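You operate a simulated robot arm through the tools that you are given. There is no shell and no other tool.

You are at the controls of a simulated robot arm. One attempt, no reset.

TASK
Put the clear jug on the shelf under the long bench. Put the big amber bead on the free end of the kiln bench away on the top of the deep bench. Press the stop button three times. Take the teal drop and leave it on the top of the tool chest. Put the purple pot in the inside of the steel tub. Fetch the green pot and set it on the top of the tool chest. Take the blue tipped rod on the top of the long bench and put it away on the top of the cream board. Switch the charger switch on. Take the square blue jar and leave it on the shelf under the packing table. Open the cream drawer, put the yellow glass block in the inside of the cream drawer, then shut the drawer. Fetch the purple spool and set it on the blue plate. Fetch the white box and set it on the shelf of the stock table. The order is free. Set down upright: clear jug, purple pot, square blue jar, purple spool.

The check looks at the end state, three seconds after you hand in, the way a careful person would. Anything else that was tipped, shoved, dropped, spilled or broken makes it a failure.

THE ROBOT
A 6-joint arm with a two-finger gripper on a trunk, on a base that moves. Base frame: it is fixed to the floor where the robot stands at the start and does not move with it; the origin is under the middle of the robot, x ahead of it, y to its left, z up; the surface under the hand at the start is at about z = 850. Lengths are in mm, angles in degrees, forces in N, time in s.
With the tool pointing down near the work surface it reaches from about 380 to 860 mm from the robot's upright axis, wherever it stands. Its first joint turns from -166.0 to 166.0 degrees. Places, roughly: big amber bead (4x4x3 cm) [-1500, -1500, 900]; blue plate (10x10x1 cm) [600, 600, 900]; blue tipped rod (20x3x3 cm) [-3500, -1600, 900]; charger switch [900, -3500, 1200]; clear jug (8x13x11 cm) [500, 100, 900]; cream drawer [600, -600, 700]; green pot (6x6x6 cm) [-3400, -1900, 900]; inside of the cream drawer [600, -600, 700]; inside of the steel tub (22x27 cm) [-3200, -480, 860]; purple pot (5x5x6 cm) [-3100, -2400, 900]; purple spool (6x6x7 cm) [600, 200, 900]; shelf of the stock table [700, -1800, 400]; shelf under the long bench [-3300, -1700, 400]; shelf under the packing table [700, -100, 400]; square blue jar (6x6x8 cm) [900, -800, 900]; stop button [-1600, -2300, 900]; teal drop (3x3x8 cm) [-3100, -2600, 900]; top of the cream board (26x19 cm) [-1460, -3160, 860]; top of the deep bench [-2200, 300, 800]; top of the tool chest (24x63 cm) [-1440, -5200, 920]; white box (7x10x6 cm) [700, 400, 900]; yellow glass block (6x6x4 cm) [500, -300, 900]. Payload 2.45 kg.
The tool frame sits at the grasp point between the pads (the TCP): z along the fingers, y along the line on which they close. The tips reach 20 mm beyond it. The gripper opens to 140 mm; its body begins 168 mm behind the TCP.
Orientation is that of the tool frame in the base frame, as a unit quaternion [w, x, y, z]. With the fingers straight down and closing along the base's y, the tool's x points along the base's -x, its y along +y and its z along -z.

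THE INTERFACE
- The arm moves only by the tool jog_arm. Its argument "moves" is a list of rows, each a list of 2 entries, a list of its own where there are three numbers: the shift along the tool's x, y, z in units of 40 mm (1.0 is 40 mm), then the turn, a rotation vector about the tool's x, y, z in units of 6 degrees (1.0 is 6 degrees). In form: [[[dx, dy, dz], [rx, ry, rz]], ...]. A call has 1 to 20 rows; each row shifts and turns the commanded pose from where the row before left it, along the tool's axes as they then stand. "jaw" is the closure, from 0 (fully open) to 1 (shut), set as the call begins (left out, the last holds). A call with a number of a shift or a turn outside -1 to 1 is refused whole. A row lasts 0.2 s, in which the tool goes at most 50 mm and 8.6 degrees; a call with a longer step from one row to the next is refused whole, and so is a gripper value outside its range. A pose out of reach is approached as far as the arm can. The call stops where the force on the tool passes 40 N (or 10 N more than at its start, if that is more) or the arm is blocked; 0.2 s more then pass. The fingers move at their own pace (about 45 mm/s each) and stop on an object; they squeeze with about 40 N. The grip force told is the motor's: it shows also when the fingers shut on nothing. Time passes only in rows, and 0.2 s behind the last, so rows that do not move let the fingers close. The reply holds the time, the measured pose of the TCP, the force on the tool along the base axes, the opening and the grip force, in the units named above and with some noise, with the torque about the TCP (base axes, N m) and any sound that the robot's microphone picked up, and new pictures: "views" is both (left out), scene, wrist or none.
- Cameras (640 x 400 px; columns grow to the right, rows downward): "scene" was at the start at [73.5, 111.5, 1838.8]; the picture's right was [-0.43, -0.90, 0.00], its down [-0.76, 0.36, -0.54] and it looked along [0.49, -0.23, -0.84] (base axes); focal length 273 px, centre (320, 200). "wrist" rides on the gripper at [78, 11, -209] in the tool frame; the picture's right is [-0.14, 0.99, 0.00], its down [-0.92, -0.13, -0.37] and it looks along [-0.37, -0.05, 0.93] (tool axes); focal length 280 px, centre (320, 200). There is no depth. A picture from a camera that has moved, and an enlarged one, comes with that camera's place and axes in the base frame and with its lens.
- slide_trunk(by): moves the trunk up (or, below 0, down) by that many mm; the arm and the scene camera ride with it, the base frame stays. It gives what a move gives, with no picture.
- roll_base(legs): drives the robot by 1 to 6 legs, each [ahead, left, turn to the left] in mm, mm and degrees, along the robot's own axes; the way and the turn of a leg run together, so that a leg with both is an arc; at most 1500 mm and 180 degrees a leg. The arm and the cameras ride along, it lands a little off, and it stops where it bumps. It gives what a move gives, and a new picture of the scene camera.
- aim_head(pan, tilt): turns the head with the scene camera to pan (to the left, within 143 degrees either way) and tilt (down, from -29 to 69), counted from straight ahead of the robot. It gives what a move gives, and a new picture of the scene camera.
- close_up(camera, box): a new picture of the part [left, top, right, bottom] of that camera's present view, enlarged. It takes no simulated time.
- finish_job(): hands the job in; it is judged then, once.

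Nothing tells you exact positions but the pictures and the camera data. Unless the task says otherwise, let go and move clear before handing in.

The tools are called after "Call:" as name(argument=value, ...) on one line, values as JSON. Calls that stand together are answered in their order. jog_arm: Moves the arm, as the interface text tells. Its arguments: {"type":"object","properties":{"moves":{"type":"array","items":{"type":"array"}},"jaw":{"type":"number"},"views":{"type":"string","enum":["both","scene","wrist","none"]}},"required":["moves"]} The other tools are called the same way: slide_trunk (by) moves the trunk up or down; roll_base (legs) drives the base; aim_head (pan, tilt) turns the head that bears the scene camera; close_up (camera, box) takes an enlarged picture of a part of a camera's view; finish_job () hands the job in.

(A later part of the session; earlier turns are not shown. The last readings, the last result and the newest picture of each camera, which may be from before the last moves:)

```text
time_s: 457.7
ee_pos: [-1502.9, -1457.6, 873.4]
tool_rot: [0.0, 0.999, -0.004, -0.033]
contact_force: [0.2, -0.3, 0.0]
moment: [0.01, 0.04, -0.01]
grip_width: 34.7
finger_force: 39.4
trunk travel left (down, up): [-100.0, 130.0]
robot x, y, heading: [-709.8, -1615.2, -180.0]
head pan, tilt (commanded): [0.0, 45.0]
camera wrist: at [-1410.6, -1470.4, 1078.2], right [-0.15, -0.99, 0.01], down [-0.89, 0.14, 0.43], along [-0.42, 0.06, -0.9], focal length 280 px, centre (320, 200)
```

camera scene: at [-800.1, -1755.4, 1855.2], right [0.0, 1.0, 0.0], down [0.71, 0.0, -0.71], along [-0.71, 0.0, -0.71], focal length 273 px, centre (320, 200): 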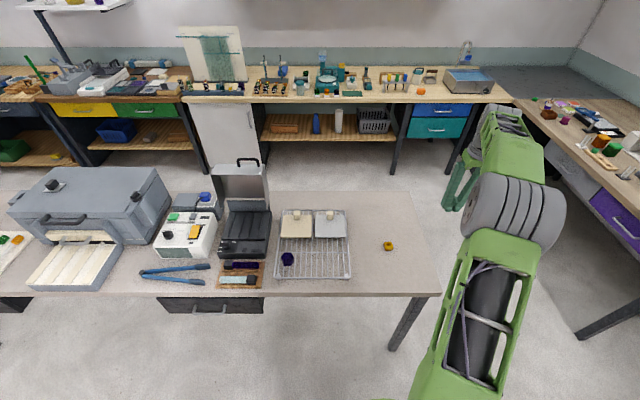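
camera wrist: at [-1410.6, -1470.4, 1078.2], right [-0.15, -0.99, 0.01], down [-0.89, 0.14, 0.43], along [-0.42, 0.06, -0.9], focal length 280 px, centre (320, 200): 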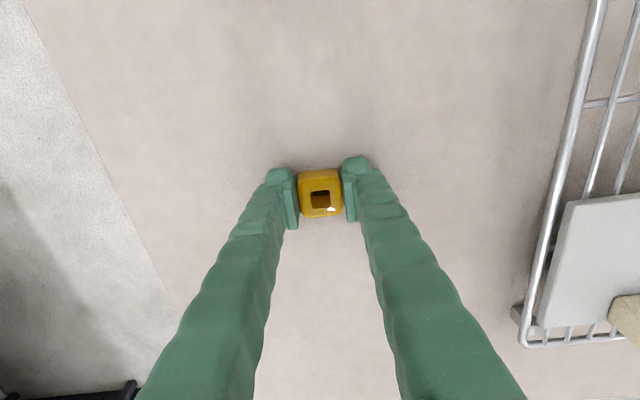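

Bead gripped (35 mm). Lifting, retracting, and driving to the deep bench.

Call:
jog_arm(moves=[[[0, 0, -0.4], [0, 0, 0]], [[0, 0, -0.8], [0, 0, 0]], [[0, 0, -0.9], [0, 0, 0]], [[0, 0, -0.9], [0, 0, 0]], [[0.5, 0, -0.8], [0, 0, 0]], [[0.7, 0, -0.7], [0, 0, 0]], [[0.7, 0, -0.7], [0, 0, 0]], [[0.7, 0, -0.7], [0, 0, 0]], [[0.7, 0, -0.6], [0, 0, 0]], [[0.7, 0, 0], [0, 0, 0]], [[0, 0, 0], [0, 0, 0]]], views="none")

Call:
roll_base(legs=[[-200, 0, 0], [0, -850, 0], [0, 0, -90], [0, 1350, 0]])

Call:
aim_head(pan=20, tilt=40)

```text
time_s: 460.1
ee_pos: [-1323.6, -1460.0, 1123.4]
tool_rot: [0.0, 0.999, -0.004, -0.032]
contact_force: [-0.3, 0.0, -1.4]
moment: [0.0, -0.02, 0.02]
grip_width: 35.1
finger_force: 40.1
trunk travel left (down, up): [-100.0, 130.0]
robot x, y, heading: [-710.5, -1616.2, -179.7]
head pan, tilt (commanded): [0.0, 45.0]
```

```text
time_s: 484.5
ee_pos: [-1691.2, -157.2, 1123.6]
tool_rot: [0.023, -0.703, 0.71, 0.023]
contact_force: [0.7, -0.4, 0.8]
moment: [0.01, -0.01, 0.02]
grip_width: 34.8
finger_force: 40.1
trunk travel left (down, up): [-100.0, 130.0]
robot x, y, heading: [-1851.7, -775.0, 90.1]
head pan, tilt (commanded): [0.0, 45.0]
camera scene: at [-1988.3, -680.0, 1855.3], right [1.0, 0.0, 0.0], down [0.0, -0.71, -0.71], along [0.0, 0.71, -0.71], focal length 273 px, centre (320, 200)
```

scene: 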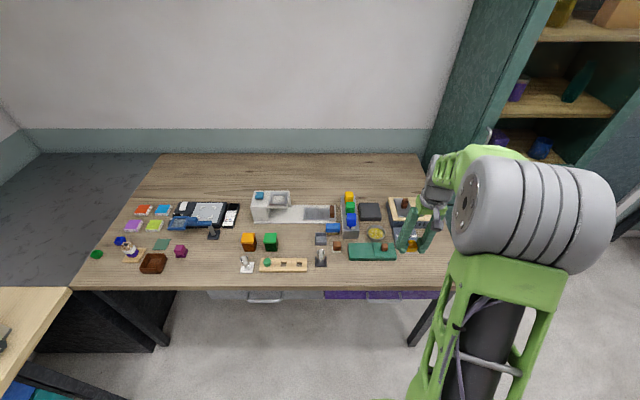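

```text
time_s: 485.3
ee_pos: [-1690.7, -156.3, 1124.3]
tool_rot: [0.023, -0.703, 0.71, 0.022]
contact_force: [0.0, -0.5, -0.2]
moment: [0.05, -0.01, -0.02]
grip_width: 34.7
finger_force: 40.0
trunk travel left (down, up): [-100.0, 130.0]
robot x, y, heading: [-1847.2, -769.6, 89.8]
head pan, tilt (commanded): [20.0, 40.0]
camera scene: at [-2017.3, -681.5, 1862.6], right [0.94, 0.34, 0.0], down [0.22, -0.6, -0.77], along [-0.26, 0.72, -0.64], focal length 273 px, centre (320, 200)
```

scene: 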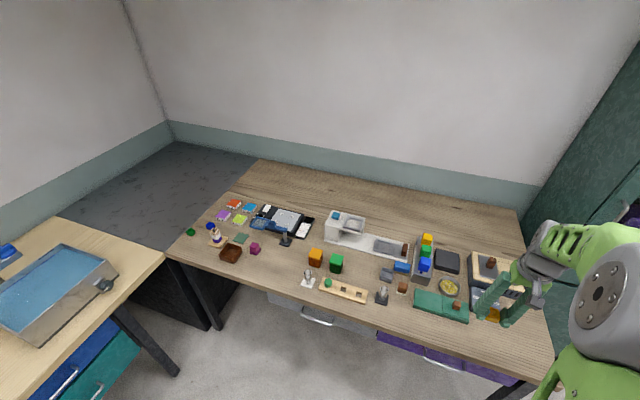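

The deep bench has a free spot near its front at about [−2470, 0]. Driving left and moving the bead over it.

Call:
roll_base(legs=[[0, 520, 0]])

Call:
jog_arm(moves=[[[-0.45, 0.8, 0], [0, 0, 0]], [[-0.45, 0.8, 0], [0, 0, 0]], [[-0.45, 0.8, 0], [0, 0, 0]], [[-0.45, 0.8, 0], [0, 0, 0]], [[-0.45, 0.8, 0], [0, 0, 0]], [[-0.45, 0.8, 0], [0, 0, 0]], [[-0.45, 0.8, 0], [0, 0, 0]], [[-0.45, 0.8, 0], [0, 0, 0]], [[0, 0, 0], [0, 0, 0]]], views="both")

```text
time_s: 490.4
ee_pos: [-2216.0, -157.4, 1122.6]
tool_rot: [0.024, -0.703, 0.71, 0.023]
contact_force: [0.1, -0.5, -1.7]
moment: [-0.02, -0.01, -0.02]
grip_width: 34.9
finger_force: 40.1
trunk travel left (down, up): [-100.0, 130.0]
robot x, y, heading: [-2372.9, -774.3, 89.9]
head pan, tilt (commanded): [20.0, 40.0]
camera scene: at [-2542.5, -681.8, 1862.6], right [0.94, 0.34, 0.0], down [0.22, -0.6, -0.77], along [-0.26, 0.72, -0.64], focal length 273 px, centre (320, 200)
```

scene: 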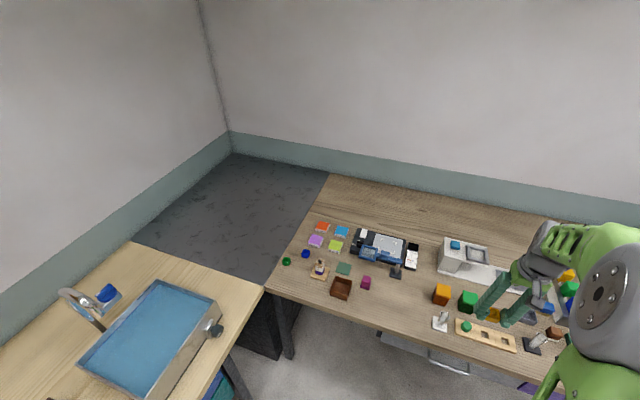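

```text
time_s: 492.4
ee_pos: [-2469.8, -10.1, 1132.5]
tool_rot: [0.024, -0.703, 0.71, 0.023]
contact_force: [0.2, 1.1, -0.9]
moment: [0.03, 0.03, 0.01]
grip_width: 34.9
finger_force: 39.7
trunk travel left (down, up): [-100.0, 130.0]
robot x, y, heading: [-2370.8, -775.2, 90.2]
head pan, tilt (commanded): [20.0, 40.0]
camera scene: at [-2542.0, -682.0, 1862.7], right [0.94, 0.34, 0.0], down [0.22, -0.6, -0.77], along [-0.26, 0.72, -0.64], focal length 273 px, centre (320, 200)
camera wrist: at [-2480.9, -102.3, 1336.5], right [-0.99, 0.15, 0.01], down [0.14, 0.89, 0.43], along [0.06, 0.42, -0.9], focal length 280 px, centre (320, 200)
```

scene: 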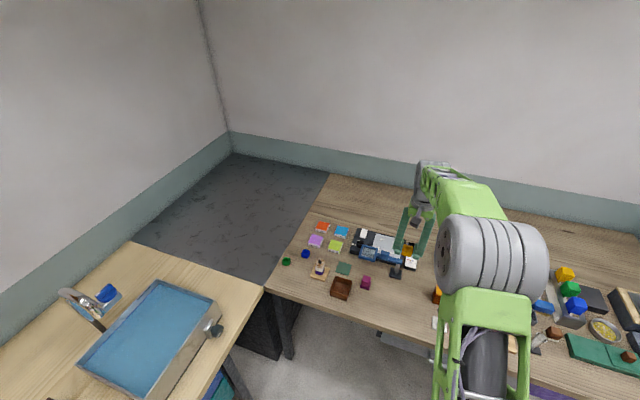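
wrist: 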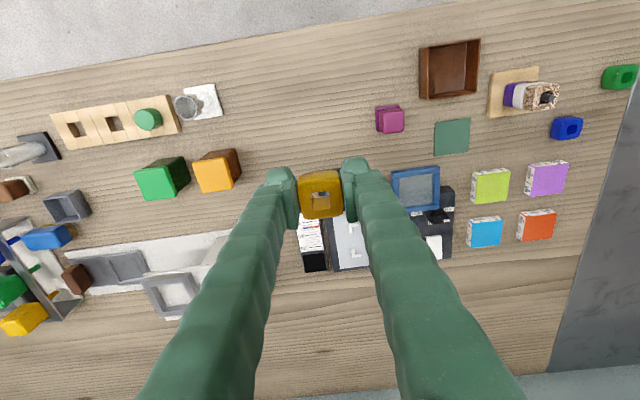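

The spot under the bead is free. Descending.

Call:
jog_arm(moves=[[[0, 0, 0.6], [0, 0, 0]], [[0, 0, 0.9], [0, 0, 0]], [[0, 0, 0.9], [0, 0, 0]], [[0, 0, 0.9], [0, 0, 0]], [[0, 0, 0.9], [0, 0, 0]], [[0, 0, 0.9], [0, 0, 0]], [[0, 0, 0.9], [0, 0, 0]], [[0, 0, 0.5], [0, 0, 0]], [[0, 0, 0], [0, 0, 0]]], views="wrist")

Call:
jog_arm(moves=[[[0, 0, 0.25], [0, 0, 0]], [[0, 0, 0.2], [0, 0, 0]], [[0, 0, 0], [0, 0, 0]]], views="none")

```text
time_s: 494.4
ee_pos: [-2469.0, 6.8, 874.0]
tool_rot: [0.024, -0.702, 0.711, 0.023]
contact_force: [-0.1, -0.7, 9.5]
moment: [0.0, -0.01, 0.03]
grip_width: 34.6
finger_force: 39.7
trunk travel left (down, up): [-100.0, 130.0]
robot x, y, heading: [-2371.6, -771.2, 89.8]
head pan, tilt (commanded): [20.0, 40.0]
camera wrist: at [-2481.2, -85.2, 1077.6], right [-0.99, 0.15, 0.01], down [0.14, 0.89, 0.43], along [0.06, 0.43, -0.9], focal length 280 px, centre (320, 200)
```

wrist: 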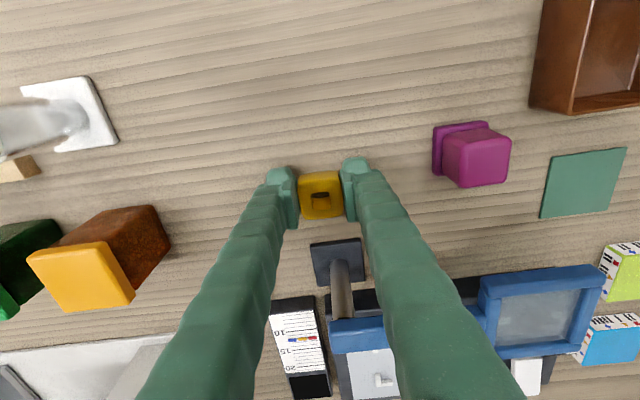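

```text
time_s: 494.9
ee_pos: [-2471.1, 10.5, 870.1]
tool_rot: [0.027, -0.703, 0.71, 0.026]
contact_force: [0.6, -4.3, 17.2]
moment: [-0.23, -0.07, -0.08]
grip_width: 34.8
finger_force: 39.9
trunk travel left (down, up): [-100.0, 130.0]
robot x, y, heading: [-2374.8, -773.2, 90.1]
head pan, tilt (commanded): [20.0, 40.0]
stopped in row 2: the force on the tool passed its limit at 56 N (the readings are from after the stop); the commanded pose is now the measured one
```

The bench top is at z≈850; the bead is already resting. Releasing and rising.

Call:
jog_arm(moves=[[[0, 0, -0.08], [0, 0, 0]], [[0, 0, 0], [0, 0, 0]], [[0, 0, 0], [0, 0, 0]], [[0, 0, 0], [0, 0, 0]]], jaw=0.55, views="wrist")

Call:
jog_arm(moves=[[[0, 0, -0.5], [0, 0, 0]], [[0, 0, -0.9], [0, 0, 0]], [[0, 0, -0.9], [0, 0, 0]], [[0, 0, -0.9], [0, 0, 0]], [[0, 0, -0.9], [0, 0, 0]], [[0, 0, -0.9], [0, 0, 0]], [[0, 0, 0], [0, 0, 0]]], views="wrist")

```text
time_s: 495.9
ee_pos: [-2469.4, 8.9, 869.8]
tool_rot: [0.024, -0.703, 0.711, 0.023]
contact_force: [0.4, -0.4, -0.6]
moment: [0.0, -0.02, 0.0]
grip_width: 62.6
finger_force: 0.1
trunk travel left (down, up): [-100.0, 130.0]
robot x, y, heading: [-2372.9, -774.1, 90.0]
head pan, tilt (commanded): [20.0, 40.0]
camera wrist: at [-2481.3, -84.0, 1073.3], right [-0.99, 0.15, 0.01], down [0.14, 0.89, 0.43], along [0.06, 0.43, -0.9], focal length 280 px, centre (320, 200)
```

wrist: 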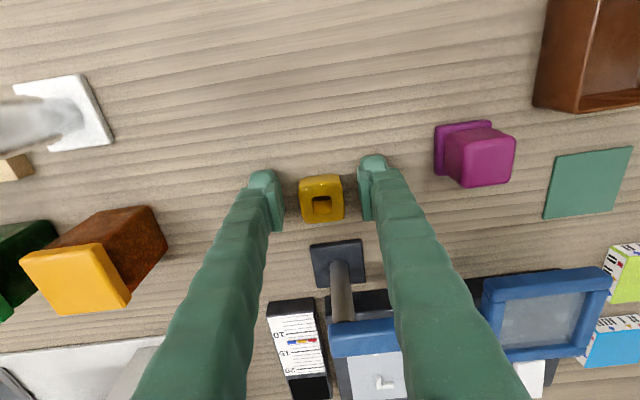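

```text
time_s: 497.5
ee_pos: [-2471.5, -4.3, 1067.5]
tool_rot: [0.025, -0.703, 0.711, 0.025]
contact_force: [0.3, -0.5, -0.8]
moment: [-0.03, 0.0, 0.01]
grip_width: 62.8
finger_force: 0.0
trunk travel left (down, up): [-100.0, 130.0]
robot x, y, heading: [-2375.0, -771.1, 89.9]
head pan, tilt (commanded): [20.0, 40.0]
camera wrist: at [-2483.0, -97.2, 1271.1], right [-0.99, 0.15, 0.01], down [0.14, 0.89, 0.43], along [0.06, 0.43, -0.9], focal length 280 px, centre (320, 200)
```

wrist: 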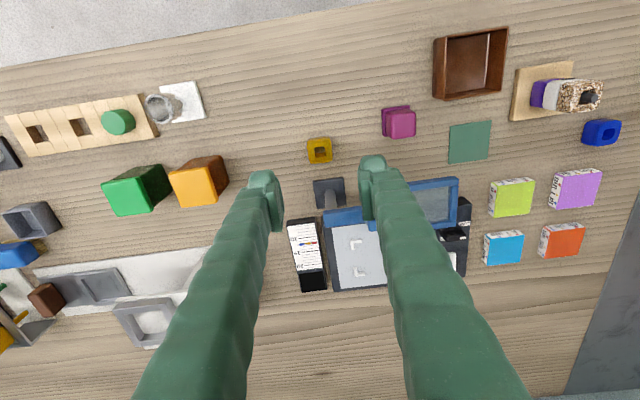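

The bead sits on the deep bench. Next: purple pot on the long bench → steel tub. Retract, turn to face the long bench, and drive along the aisle.

Call:
jog_arm(moves=[[[0.8, 0, -0.5], [0, 0, 0]], [[0.8, 0, -0.5], [0, 0, 0]], [[0.8, 0, -0.5], [0, 0, 0]], [[0.8, 0, -0.5], [0, 0, 0]], [[0.8, 0, 0], [0, 0, 0]], [[0, -0.9, 0], [0, 0, 0]], [[0, -0.9, 0], [0, 0, 0]], [[0, -0.9, 0], [0, 0, 0]], [[0, -0.9, 0], [0, 0, 0]], [[0, -0.9, 0], [0, 0, 0]], [[0, 0, 0], [0, 0, 0]]], views="none")

Call:
roll_base(legs=[[0, 0, 90], [0, 1350, 0]])

Call:
aim_head(pan=10, tilt=45)

```text
time_s: 499.9
ee_pos: [-2290.5, -170.3, 1139.8]
tool_rot: [0.025, -0.703, 0.71, 0.024]
contact_force: [-0.5, -0.6, -0.4]
moment: [-0.02, -0.02, 0.03]
grip_width: 63.0
finger_force: 0.1
trunk travel left (down, up): [-100.0, 130.0]
robot x, y, heading: [-2372.6, -772.3, 90.1]
head pan, tilt (commanded): [20.0, 40.0]
```

```text
time_s: 515.6
ee_pos: [-2948.8, -2031.4, 1140.3]
tool_rot: [0.0, 0.999, 0.009, -0.035]
contact_force: [1.0, -0.2, 0.7]
moment: [0.0, -0.01, 0.0]
grip_width: 63.2
finger_force: 0.0
trunk travel left (down, up): [-100.0, 130.0]
robot x, y, heading: [-2344.4, -2100.0, -178.1]
head pan, tilt (commanded): [20.0, 40.0]
camera scene: at [-2428.3, -2268.9, 1862.6], right [-0.37, 0.93, 0.0], down [0.6, 0.24, -0.77], along [-0.71, -0.28, -0.64], focal length 273 px, centre (320, 200)
```

scene: 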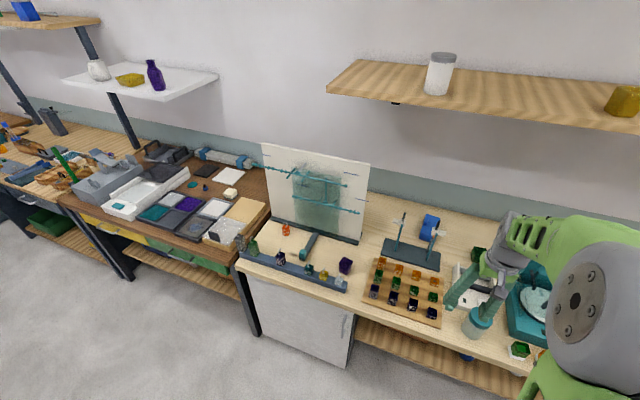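

```text
time_s: 516.3
ee_pos: [-2948.4, -2030.5, 1139.5]
tool_rot: [0.001, 0.999, 0.009, -0.035]
contact_force: [-0.5, 0.0, 0.5]
moment: [0.01, -0.01, 0.01]
grip_width: 63.2
finger_force: 0.1
trunk travel left (down, up): [-100.0, 130.0]
robot x, y, heading: [-2341.2, -2097.3, -178.5]
head pan, tilt (commanded): [10.0, 45.0]
camera scene: at [-2428.9, -2253.9, 1855.4], right [-0.2, 0.98, 0.0], down [0.69, 0.14, -0.71], along [-0.69, -0.14, -0.71], focal length 273 px, centre (320, 200)
```

scene: 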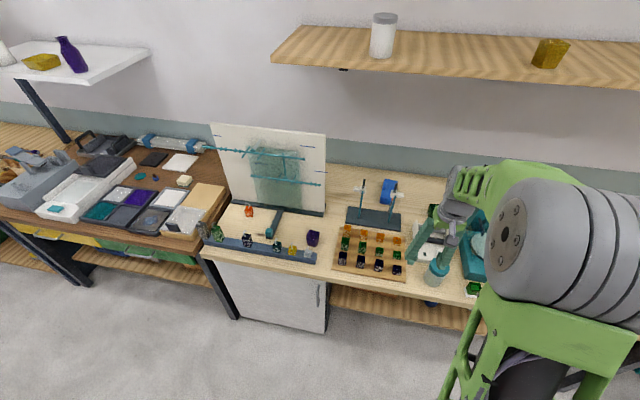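

Call:
close_up(camera="scene", box=[190, 180, 420, 320])

```text
2.78 times, centred on (305, 250) of scene
camera zoom: at [-2428.9, -2253.9, 1855.4], right [-0.2, 0.98, 0.0], down [0.69, 0.14, -0.71], along [-0.69, -0.14, -0.71], focal length 761 px, centre (362, 61)
```

zoom: 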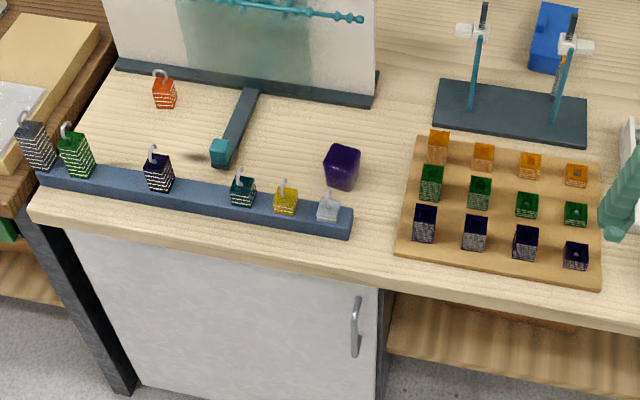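

The purple pot is the dark purple block at about [−3139, −2430]; the teal drop is the teal pendant on the blue rail at about [−3059, −2567]. Moving left to pick the pot.

Call:
roll_base(legs=[[0, 260, -1]])

Call:
jog_arm(moves=[[[-0.8, 0.4, 0], [0, 0, 0]], [[-0.8, 0.4, 0], [0, 0, 0]], [[-0.8, 0.4, 0], [0, 0, 0]], [[-0.8, 0.4, 0], [0, 0, 0]], [[0, 0, 0], [0, 0, 0]]], jaw=0.4, views="wrist")

```text
time_s: 519.2
ee_pos: [-2942.1, -2282.9, 1139.1]
tool_rot: [0.0, 0.999, -0.002, -0.035]
contact_force: [-0.1, 0.1, -0.4]
moment: [0.03, 0.02, -0.01]
grip_width: 63.1
finger_force: 0.0
trunk travel left (down, up): [-100.0, 130.0]
robot x, y, heading: [-2339.7, -2364.1, -179.2]
head pan, tilt (commanded): [10.0, 45.0]
camera scene: at [-2426.8, -2514.8, 1855.3], right [-0.18, 0.98, 0.0], down [0.7, 0.13, -0.71], along [-0.7, -0.13, -0.71], focal length 273 px, centre (320, 200)
```

scene: 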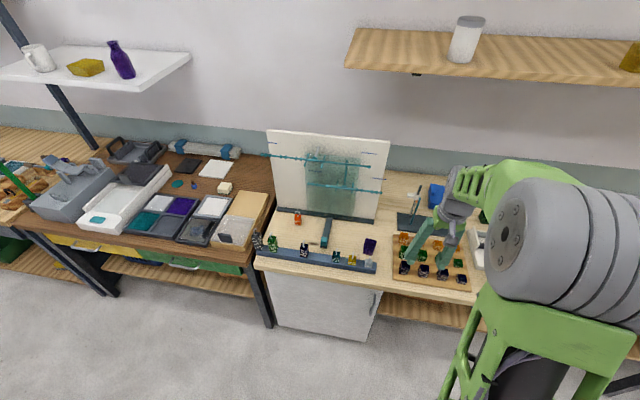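

```text
time_s: 520.4
ee_pos: [-3070.6, -2346.0, 1147.2]
tool_rot: [0.0, 0.999, -0.001, -0.034]
contact_force: [0.4, 0.2, 0.0]
moment: [0.0, 0.03, 0.0]
grip_width: 84.2
finger_force: 0.0
trunk travel left (down, up): [-100.0, 130.0]
robot x, y, heading: [-2336.4, -2358.5, -179.7]
head pan, tilt (commanded): [10.0, 45.0]
camera wrist: at [-2975.4, -2356.6, 1351.2], right [-0.14, -0.99, 0.01], down [-0.89, 0.13, 0.43], along [-0.43, 0.05, -0.9], focal length 280 px, centre (320, 200)
```

wrist: 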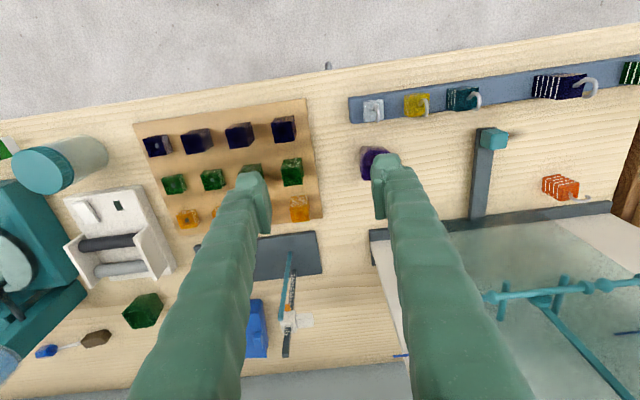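

Call:
jog_arm(moves=[[[-0.28, 0.41, 0.5], [0, 0, 0]], [[-0.28, 0.41, 0.8], [0, 0, 0]], [[-0.28, 0.41, 0.9], [0, 0, 0]], [[-0.28, 0.41, 0.9], [0, 0, 0]], [[-0.28, 0.41, 0.9], [0, 0, 0]], [[0, 0, 0], [0, 0, 0]]], views="wrist")

Call:
close_up(camera="wrist", box=[250, 110, 400, 220])

```text
time_s: 521.8
ee_pos: [-3139.5, -2428.4, 991.5]
tool_rot: [0.0, 0.999, -0.001, -0.035]
contact_force: [-1.3, 0.1, 0.1]
moment: [0.0, -0.04, -0.02]
grip_width: 83.9
finger_force: 0.1
trunk travel left (down, up): [-100.0, 130.0]
robot x, y, heading: [-2336.0, -2360.6, -179.7]
head pan, tilt (commanded): [10.0, 45.0]
camera wrist: at [-3046.3, -2440.0, 1194.6], right [-0.14, -0.99, 0.01], down [-0.89, 0.13, 0.43], along [-0.43, 0.05, -0.9], focal length 280 px, centre (320, 200)
```

wrist: 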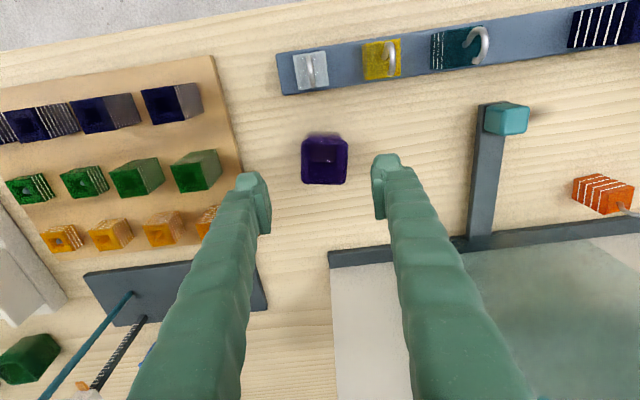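

```text
3.64 times, centred on (325, 165) of wrist
camera zoom: at [-3046.3, -2440.0, 1194.6], right [-0.14, -0.99, 0.01], down [-0.89, 0.13, 0.43], along [-0.43, 0.05, -0.9], focal length 1020 px, centre (302, 327)
```

zoom: 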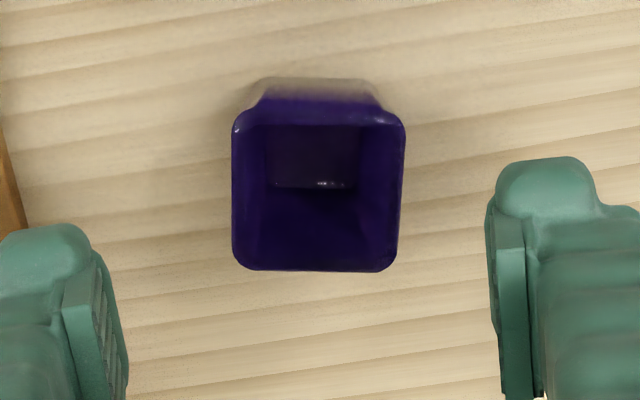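

The purple pot is an open square pot, ~48 mm wide, rotated ~7°. Align, descend and grip.

Call:
jog_arm(moves=[[[0.1, 0.14, 0], [0, 0, 0.65]], [[0, 0, 0.6], [0, 0, 0.6]], [[0, 0, 0.7], [0, 0, 0]], [[0, 0, 0.7], [0, 0, 0]], [[0, 0, 0.58], [0, 0, 0]], [[0, 0, 0], [0, 0, 0]]], views="wrist")

Call:
jog_arm(moves=[[[0, 0, 0], [0, 0, 0]], [[0, 0, 0], [0, 0, 0]], [[0, 0, 0], [0, 0, 0]], [[0, 0, 0], [0, 0, 0]]], jaw=1, views="wrist")

```text
time_s: 523.2
ee_pos: [-3141.4, -2433.5, 887.5]
tool_rot: [0.001, 0.997, -0.066, -0.035]
contact_force: [-0.4, -0.1, 0.9]
moment: [-0.01, -0.01, -0.03]
grip_width: 84.1
finger_force: 0.0
trunk travel left (down, up): [-100.0, 130.0]
robot x, y, heading: [-2337.6, -2358.6, -179.6]
head pan, tilt (commanded): [10.0, 45.0]
camera wrist: at [-3050.1, -2455.0, 1091.4], right [-0.27, -0.96, 0.02], down [-0.87, 0.25, 0.43], along [-0.42, 0.1, -0.9], focal length 280 px, centre (320, 200)
```

wrist: 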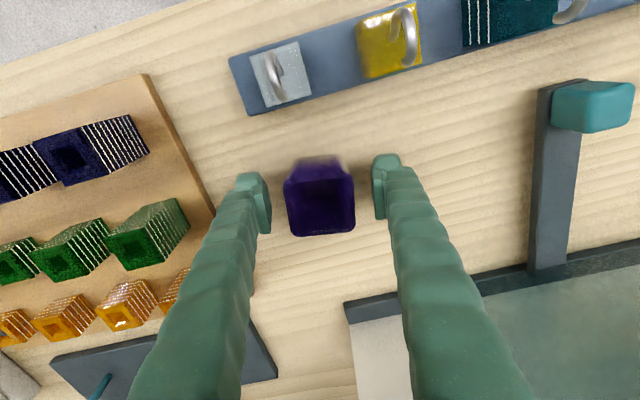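

```text
time_s: 524.2
ee_pos: [-3141.4, -2433.1, 888.1]
tool_rot: [0.002, 0.997, -0.066, -0.036]
contact_force: [-0.3, 0.1, 0.2]
moment: [-0.03, -0.05, -0.02]
grip_width: 49.5
finger_force: 40.1
trunk travel left (down, up): [-100.0, 130.0]
robot x, y, heading: [-2343.1, -2357.9, -179.4]
head pan, tilt (commanded): [10.0, 45.0]
camera wrist: at [-3050.2, -2455.0, 1091.4], right [-0.27, -0.96, 0.02], down [-0.87, 0.25, 0.43], along [-0.42, 0.1, -0.9], focal length 280 px, centre (320, 200)
```

wrist: 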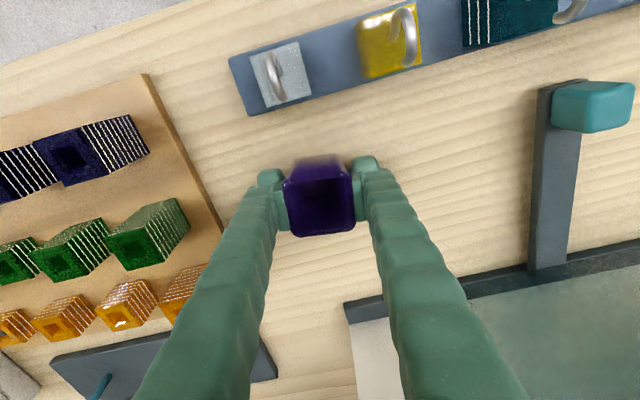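

Call:
jog_arm(moves=[[[0, 0, -0.3], [0, 0, 0]], [[0, 0, -0.5], [0, 0, 0]], [[0, 0, -0.6], [0, 0, 0]], [[0, 0, 0], [0, 0, 0]], [[0, 0, 0], [0, 0, 0]]], views="wrist")

```text
time_s: 525.4
ee_pos: [-3136.0, -2434.4, 944.8]
tool_rot: [0.002, 0.997, -0.066, -0.035]
contact_force: [0.2, 0.5, -1.2]
moment: [-0.01, 0.02, 0.04]
grip_width: 49.8
finger_force: 40.2
trunk travel left (down, up): [-100.0, 130.0]
robot x, y, heading: [-2340.2, -2356.6, -179.5]
head pan, tilt (commanded): [10.0, 45.0]
camera wrist: at [-3044.8, -2455.6, 1148.0], right [-0.27, -0.96, 0.02], down [-0.87, 0.25, 0.43], along [-0.42, 0.1, -0.9], focal length 280 px, centre (320, 200)
```

wrist: 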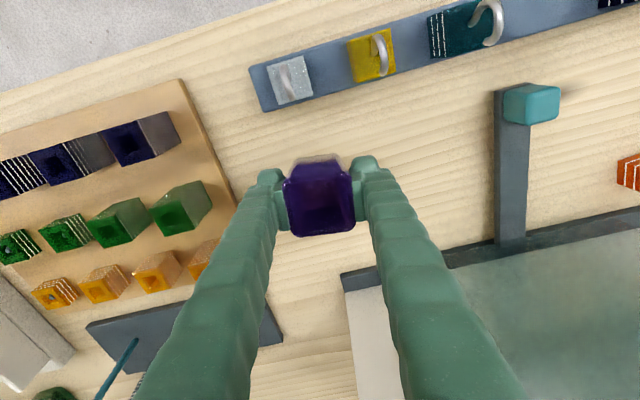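

Holding well. Raise, retract and drive along the long bench to the steel tub.

Call:
jog_arm(moves=[[[0, 0, -0.8], [0, 0, 0]], [[0, 0, -0.9], [0, 0, 0]], [[0, 0, -0.9], [0, 0, 0]], [[0.5, 0, -0.8], [0, 0, 0]], [[0.6, 0, -0.8], [0, 0, 0]], [[0.7, 0, -0.6], [0, 0, 0]], [[0.8, 0, 0], [0, 0, 0]], [[0.8, 0, 0], [0, 0, 0]], [[0.6, 0, 0], [0, 0, 0]], [[0, 0, 0], [0, 0, 0]]], views="none")

Call:
roll_base(legs=[[0, -1300, 0], [0, -470, 0]])

Call:
aim_head(pan=-5, tilt=45)

```text
time_s: 527.6
ee_pos: [-2966.0, -2454.8, 1127.0]
tool_rot: [0.002, 0.997, -0.067, -0.035]
contact_force: [-0.2, 0.9, -0.5]
moment: [-0.01, 0.0, 0.01]
grip_width: 49.5
finger_force: 40.5
trunk travel left (down, up): [-100.0, 130.0]
robot x, y, heading: [-2339.7, -2360.2, -179.5]
head pan, tilt (commanded): [10.0, 45.0]
```

```text
time_s: 543.4
ee_pos: [-2982.6, -696.2, 1127.2]
tool_rot: [0.001, 0.997, -0.062, -0.036]
contact_force: [0.0, 0.4, -1.1]
moment: [0.02, 0.0, -0.04]
grip_width: 49.5
finger_force: 40.2
trunk travel left (down, up): [-100.0, 130.0]
robot x, y, heading: [-2355.0, -597.6, -179.2]
head pan, tilt (commanded): [10.0, 45.0]
camera scene: at [-2444.2, -753.2, 1855.4], right [-0.19, 0.98, 0.0], down [0.69, 0.13, -0.71], along [-0.69, -0.13, -0.71], focal length 273 px, centre (320, 200)
```

scene: 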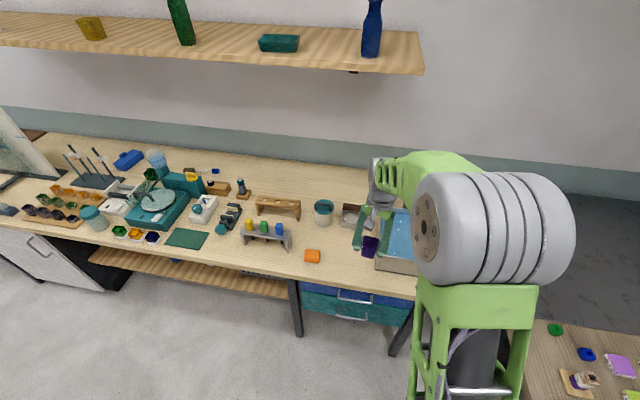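

```text
time_s: 544.1
ee_pos: [-2982.4, -696.3, 1126.9]
tool_rot: [0.002, 0.997, -0.063, -0.035]
contact_force: [0.4, -1.0, -1.6]
moment: [0.0, 0.03, 0.01]
grip_width: 49.1
finger_force: 40.1
trunk travel left (down, up): [-100.0, 130.0]
robot x, y, heading: [-2355.2, -600.1, -179.2]
head pan, tilt (commanded): [-5.0, 45.0]
camera scene: at [-2445.4, -732.3, 1855.3], right [0.07, 1.0, 0.0], down [0.71, -0.05, -0.71], along [-0.71, 0.05, -0.71], focal length 273 px, centre (320, 200)
```

scene: 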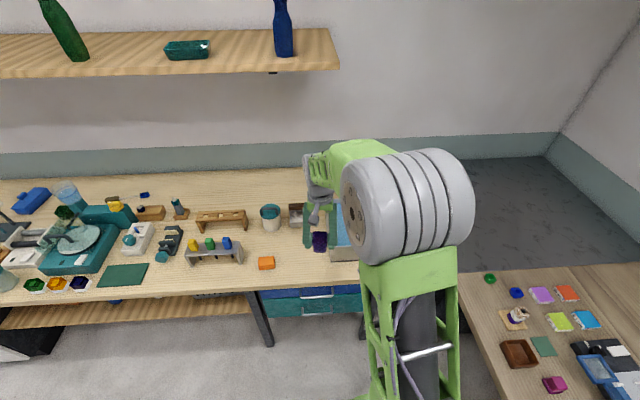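

Call:
jog_arm(moves=[[[0, -0.9, 0], [0, 0, 0]], [[0, -0.9, 0], [0, 0, 0]], [[0, -0.9, 0], [0, 0, 0]], [[0, -0.9, 0], [0, 0, 0]], [[0, -0.8, 0], [0, 0, 0]], [[0, 0, 0], [0, 0, 0]]], views="wrist")

```text
time_s: 545.5
ee_pos: [-2960.3, -521.6, 1125.0]
tool_rot: [0.002, 0.997, -0.063, -0.035]
contact_force: [1.0, 0.1, -1.2]
moment: [0.0, 0.03, 0.02]
grip_width: 49.4
finger_force: 39.7
trunk travel left (down, up): [-100.0, 130.0]
robot x, y, heading: [-2362.0, -599.2, -179.0]
head pan, tilt (commanded): [-5.0, 45.0]
camera wrist: at [-2868.6, -542.4, 1329.1], right [-0.26, -0.97, 0.02], down [-0.87, 0.24, 0.43], along [-0.42, 0.1, -0.9], focal length 280 px, centre (320, 200)
```

wrist: 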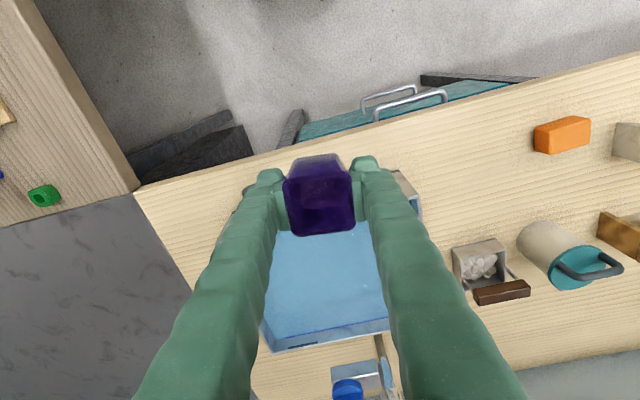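

The tub lies under the hand, centre ≈ [−3185, −478], rotated ~15°. Moving the pot over its centre.

Call:
jog_arm(moves=[[[-0.6, -0.06, 0], [0, 0, 0]], [[-0.8, -0.06, 0], [0, 0, 0]], [[-0.9, -0.06, 0], [0, 0, 0]], [[-0.9, -0.06, 0], [0, 0, 0]], [[-0.9, -0.06, 0], [0, 0, 0]], [[-0.9, -0.06, 0], [0, 0, 0]], [[-0.66, -0.03, 0], [0, 0, 0]], [[0, 0, 0], [0, 0, 0]]], views="both")

```text
time_s: 547.3
ee_pos: [-3183.4, -476.6, 1141.2]
tool_rot: [0.003, 0.997, -0.063, -0.035]
contact_force: [-0.5, 0.7, -0.9]
moment: [0.01, 0.04, 0.02]
grip_width: 49.5
finger_force: 39.8
trunk travel left (down, up): [-100.0, 130.0]
robot x, y, heading: [-2355.9, -601.1, -178.9]
head pan, tilt (commanded): [-5.0, 45.0]
camera scene: at [-2445.0, -732.2, 1855.4], right [0.07, 1.0, 0.0], down [0.71, -0.05, -0.71], along [-0.71, 0.05, -0.71], focal length 273 px, centre (320, 200)
camera wrist: at [-3091.8, -498.1, 1344.4], right [-0.26, -0.97, 0.02], down [-0.87, 0.24, 0.43], along [-0.42, 0.1, -0.9], focal length 280 px, centre (320, 200)
```

scene: 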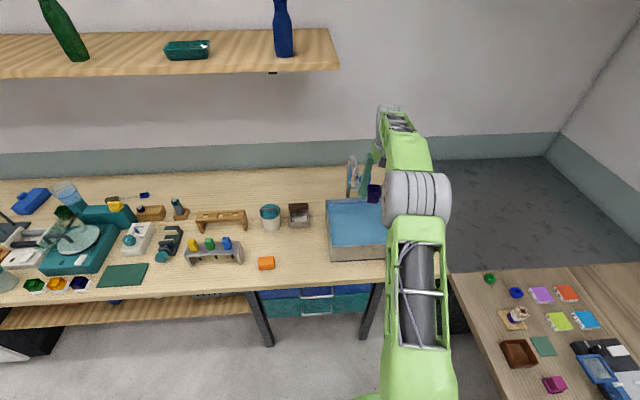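
wrist: 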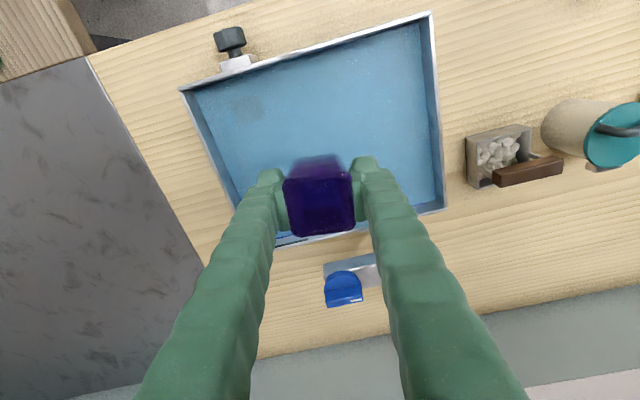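

The pot is centred over the tub interior. Descending into it.

Call:
jog_arm(moves=[[[0, 0, 0.5], [0, 0, 0]], [[0, 0, 0.8], [0, 0, 0]], [[0, 0, 0.9], [0, 0, 0]], [[0, 0, 0.9], [0, 0, 0]], [[0, 0, 0.9], [0, 0, 0]], [[0, 0, 0.8], [0, 0, 0]], [[0, 0, 0.4], [0, 0, 0]], [[0, 0, 0], [0, 0, 0]]], views="wrist")

```text
time_s: 549.1
ee_pos: [-3197.2, -477.0, 932.3]
tool_rot: [0.002, 0.997, -0.063, -0.036]
contact_force: [1.0, -0.5, -1.2]
moment: [0.0, -0.02, 0.01]
grip_width: 49.4
finger_force: 40.1
trunk travel left (down, up): [-100.0, 130.0]
robot x, y, heading: [-2357.7, -597.5, -179.2]
head pan, tilt (commanded): [-5.0, 45.0]
camera wrist: at [-3106.0, -498.0, 1136.6], right [-0.26, -0.97, 0.02], down [-0.87, 0.24, 0.43], along [-0.42, 0.1, -0.9], focal length 280 px, centre (320, 200)
```

wrist: 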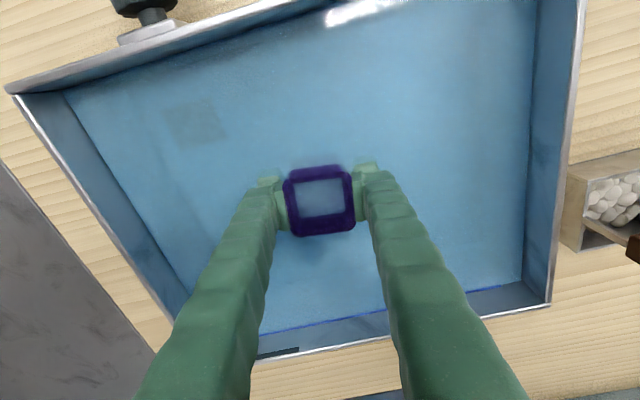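

Call:
jog_arm(moves=[[[0, 0, 0.2], [0, 0, 0]], [[0, 0, 0.2], [0, 0, 0]], [[0, 0, 0], [0, 0, 0]]], views="none")

Call:
jog_arm(moves=[[[0, 0, 0.12], [0, 0, 0]], [[0, 0, 0.12], [0, 0, 0]], [[0, 0, 0], [0, 0, 0]]], views="none")

```text
time_s: 549.9
ee_pos: [-3198.1, -476.7, 917.9]
tool_rot: [0.002, 0.997, -0.063, -0.035]
contact_force: [-0.3, 0.0, -1.4]
moment: [-0.03, -0.02, 0.01]
grip_width: 49.1
finger_force: 40.0
trunk travel left (down, up): [-100.0, 130.0]
robot x, y, heading: [-2356.4, -600.8, -179.1]
head pan, tilt (commanded): [-5.0, 45.0]
```

```text
time_s: 550.7
ee_pos: [-3199.8, -476.4, 907.4]
tool_rot: [0.003, 0.997, -0.062, -0.035]
contact_force: [-0.1, 0.0, -1.4]
moment: [0.0, -0.02, 0.01]
grip_width: 49.1
finger_force: 39.3
trunk travel left (down, up): [-100.0, 130.0]
robot x, y, heading: [-2359.5, -602.0, -179.0]
head pan, tilt (commanded): [-5.0, 45.0]
```

Call:
jog_arm(moves=[[[0, 0, 0.1], [0, 0, 0]], [[0, 0, 0], [0, 0, 0]]], views="none")

Call:
jog_arm(moves=[[[0, 0, 0.08], [0, 0, 0]], [[0, 0, 0], [0, 0, 0]]], views="none")

Call:
jog_arm(moves=[[[0, 0, 0.06], [0, 0, 0]], [[0, 0, 0], [0, 0, 0]]], views="wrist")

```text
time_s: 551.3
ee_pos: [-3199.7, -476.5, 902.7]
tool_rot: [0.003, 0.997, -0.063, -0.035]
contact_force: [-0.9, -1.3, -1.3]
moment: [-0.04, -0.01, 0.0]
grip_width: 49.2
finger_force: 39.6
trunk travel left (down, up): [-100.0, 130.0]
robot x, y, heading: [-2357.2, -601.2, -179.2]
head pan, tilt (commanded): [-5.0, 45.0]
```

```text
time_s: 551.9
ee_pos: [-3199.5, -477.0, 901.9]
tool_rot: [0.003, 0.997, -0.062, -0.035]
contact_force: [-0.5, 0.2, 2.6]
moment: [-0.06, 0.07, -0.02]
grip_width: 49.2
finger_force: 40.1
trunk travel left (down, up): [-100.0, 130.0]
robot x, y, heading: [-2358.5, -597.6, -179.3]
head pan, tilt (commanded): [-5.0, 45.0]
```

```text
time_s: 552.5
ee_pos: [-3200.1, -476.4, 901.3]
tool_rot: [0.002, 0.997, -0.063, -0.037]
contact_force: [4.4, 0.2, 16.2]
moment: [-0.38, -0.15, 0.07]
grip_width: 49.4
finger_force: 39.9
trunk travel left (down, up): [-100.0, 130.0]
robot x, y, heading: [-2359.6, -594.7, -179.0]
head pan, tilt (commanded): [-5.0, 45.0]
camera wrist: at [-3107.8, -497.7, 1104.4], right [-0.26, -0.97, 0.02], down [-0.87, 0.24, 0.43], along [-0.42, 0.1, -0.9], focal length 280 px, centre (320, 200)
```

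wrist: 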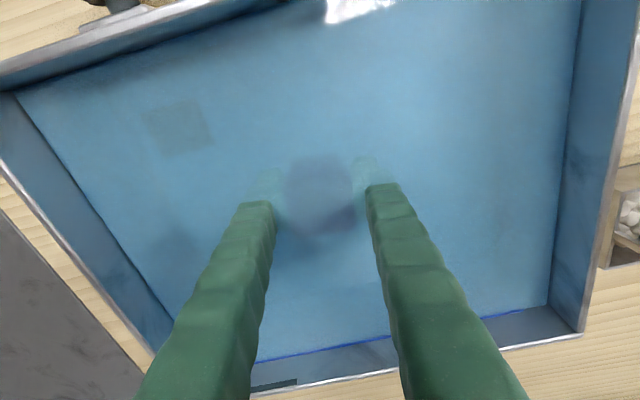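

The pot stands on the tub floor. Releasing and rising out.

Call:
jog_arm(moves=[[[0, 0, -0.03], [0, 0, 0]], [[0, 0, 0], [0, 0, 0]], [[0, 0, 0], [0, 0, 0]], [[0, 0, 0], [0, 0, 0]]], jaw=0.42, views="none")

Call:
jog_arm(moves=[[[0, 0, -0.3], [0, 0, 0]], [[0, 0, -0.6], [0, 0, 0]], [[0, 0, -0.9], [0, 0, 0]], [[0, 0, -0.9], [0, 0, 0]], [[0, 0, -0.9], [0, 0, 0]], [[0, 0, -0.9], [0, 0, 0]], [[0, 0, -0.9], [0, 0, 0]], [[0, 0, 0], [0, 0, 0]]], views="wrist")

```text
time_s: 553.5
ee_pos: [-3199.3, -476.1, 899.2]
tool_rot: [0.002, 0.997, -0.062, -0.035]
contact_force: [-0.2, -0.7, -0.3]
moment: [-0.02, 0.0, -0.02]
grip_width: 81.4
finger_force: 0.1
trunk travel left (down, up): [-100.0, 130.0]
robot x, y, heading: [-2355.1, -599.6, -179.1]
head pan, tilt (commanded): [-5.0, 45.0]
```

```text
time_s: 555.3
ee_pos: [-3184.9, -476.1, 1114.8]
tool_rot: [0.003, 0.997, -0.062, -0.034]
contact_force: [1.2, -0.7, 0.5]
moment: [0.02, 0.01, -0.01]
grip_width: 81.4
finger_force: 0.0
trunk travel left (down, up): [-100.0, 130.0]
robot x, y, heading: [-2357.7, -602.9, -179.3]
head pan, tilt (commanded): [-5.0, 45.0]
camera wrist: at [-3094.2, -497.3, 1318.5], right [-0.26, -0.97, 0.02], down [-0.87, 0.24, 0.43], along [-0.42, 0.1, -0.9], focal length 280 px, centre (320, 200)
```

wrist: 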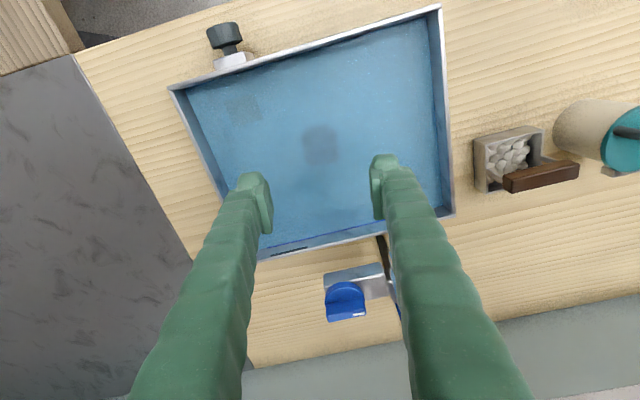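

Call:
close_up(camera="wrist", box=[280, 110, 370, 180])

```text
5.71 times, centred on (325, 145) of wrist
camera zoom: at [-3094.2, -497.3, 1318.5], right [-0.26, -0.97, 0.02], down [-0.87, 0.24, 0.43], along [-0.42, 0.1, -0.9], focal length 1602 px, centre (291, 514)
```

zoom: 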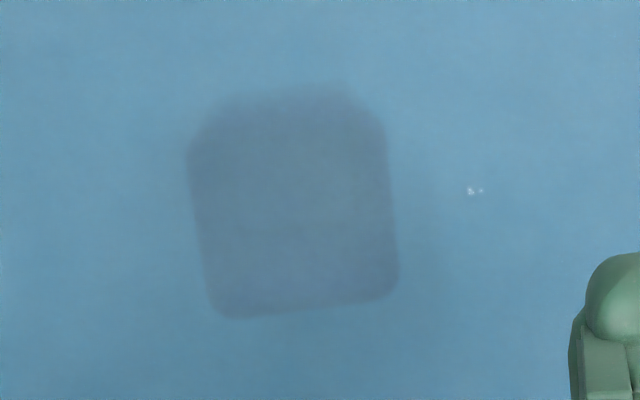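

The pot stands in the tub. Next the blue-tipped rod (≈[−3518, −1647]); retract, drive left along the bench and look.

Call:
jog_arm(moves=[[[0.8, 0, -0.3], [0, 0, -0.6]], [[0.8, 0, -0.3], [0, 0, -0.6]], [[0.8, 0, 0], [0, 0, 0]], [[0.8, 0, 0], [0, 0, 0]], [[0.8, 0, 0], [0, 0, 0]], [[0.8, 0, 0], [0, 0, 0]], [[0, 0, 0], [0, 0, 0]]], views="none")

Call:
roll_base(legs=[[0, 1050, -0.8]])

Call:
close_up(camera="scene", box=[100, 120, 420, 320])

```text
time_s: 556.9
ee_pos: [-2989.7, -484.6, 1126.0]
tool_rot: [0.0, 0.999, 0.0, -0.035]
contact_force: [0.0, -0.4, -0.8]
moment: [0.01, -0.01, 0.02]
grip_width: 81.4
finger_force: 0.1
trunk travel left (down, up): [-100.0, 130.0]
robot x, y, heading: [-2359.2, -596.4, -179.1]
head pan, tilt (commanded): [-5.0, 45.0]
```

```text
time_s: 566.5
ee_pos: [-2982.0, -1524.4, 1126.4]
tool_rot: [0.0, 0.999, -0.011, -0.035]
contact_force: [0.1, 0.2, 0.1]
moment: [0.03, -0.05, 0.0]
grip_width: 81.3
finger_force: 0.1
trunk travel left (down, up): [-100.0, 130.0]
robot x, y, heading: [-2351.5, -1651.5, 180.0]
head pan, tilt (commanded): [-5.0, 45.0]
camera scene: at [-2441.6, -1783.2, 1855.3], right [0.09, 1.0, 0.0], down [0.7, -0.06, -0.71], along [-0.7, 0.06, -0.71], focal length 273 px, centre (320, 200)
```

scene: 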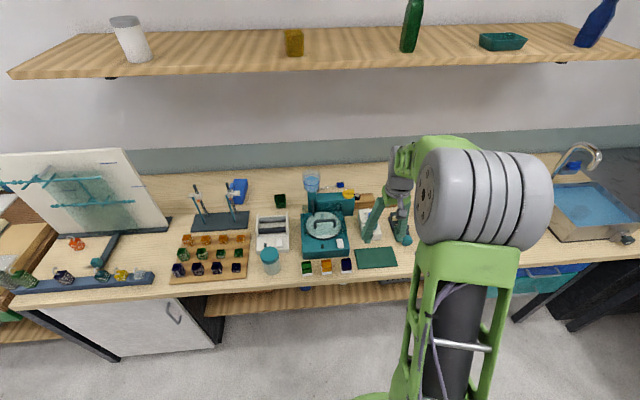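

```text
2.00 times, centred on (260, 220) of scene
camera zoom: at [-2441.6, -1783.2, 1855.3], right [0.09, 1.0, 0.0], down [0.7, -0.06, -0.71], along [-0.7, 0.06, -0.71], focal length 547 px, centre (440, 160)
```

zoom: 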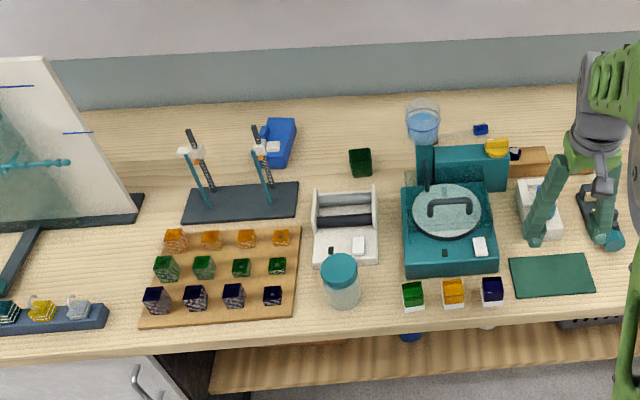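

The rod lies behind the teal machine near the wall. I'll raise the arm, move closer and look from above.

Call:
jog_arm(moves=[[[0, 0, -1], [0, 0, 0]], [[0, 0, -1], [0, 0, 0]], [[0, 0, -0.5], [0, 0, 0]], [[0, 0, 0], [0, 0, 0]]], views="none")

Call:
roll_base(legs=[[240, 0, 0]])

Call:
jog_arm(moves=[[[0, 0.4, 0], [0, 0, 0]], [[0, 0, 0], [0, 0, 0]]], views="wrist")

```text
time_s: 567.5
ee_pos: [-2975.5, -1524.7, 1226.4]
tool_rot: [0.0, 0.999, -0.01, -0.036]
contact_force: [0.2, -0.1, -0.8]
moment: [0.01, 0.0, -0.04]
grip_width: 81.1
finger_force: 0.1
trunk travel left (down, up): [-100.0, 130.0]
robot x, y, heading: [-2352.0, -1649.2, 179.8]
head pan, tilt (commanded): [-5.0, 45.0]
```

```text
time_s: 569.3
ee_pos: [-3215.5, -1525.1, 1225.9]
tool_rot: [-0.001, 0.999, -0.01, -0.035]
contact_force: [-0.1, -0.2, -0.7]
moment: [0.02, -0.05, 0.0]
grip_width: 81.1
finger_force: 0.1
trunk travel left (down, up): [-100.0, 130.0]
robot x, y, heading: [-2589.7, -1656.4, 180.0]
head pan, tilt (commanded): [-5.0, 45.0]
camera scene: at [-2682.3, -1782.5, 1855.2], right [0.09, 1.0, 0.0], down [0.7, -0.06, -0.71], along [-0.7, 0.06, -0.71], focal length 273 px, centre (320, 200)
```

scene: 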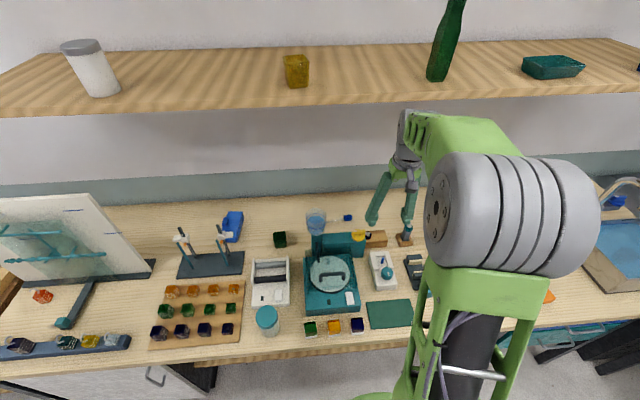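

```text
time_s: 569.9
ee_pos: [-3214.6, -1540.9, 1225.0]
tool_rot: [-0.001, 0.999, -0.01, -0.035]
contact_force: [-1.6, 0.2, 1.0]
moment: [-0.03, 0.01, -0.02]
grip_width: 81.3
finger_force: 0.0
trunk travel left (down, up): [-100.0, 130.0]
robot x, y, heading: [-2590.6, -1652.1, 179.8]
head pan, tilt (commanded): [-5.0, 45.0]
camera wrist: at [-3122.1, -1553.8, 1428.8], right [-0.16, -0.99, 0.01], down [-0.89, 0.14, 0.43], along [-0.43, 0.06, -0.9], focal length 280 px, centre (320, 200)
```

wrist: 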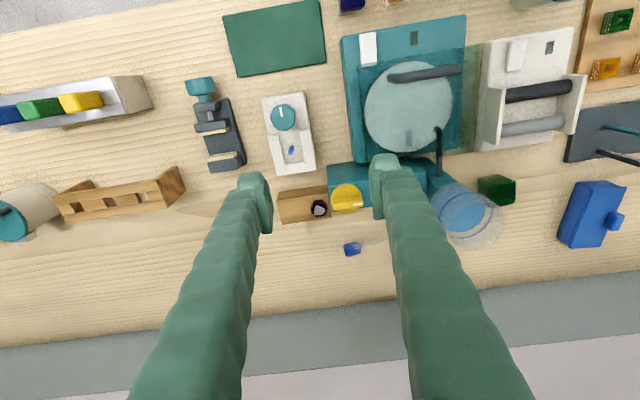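

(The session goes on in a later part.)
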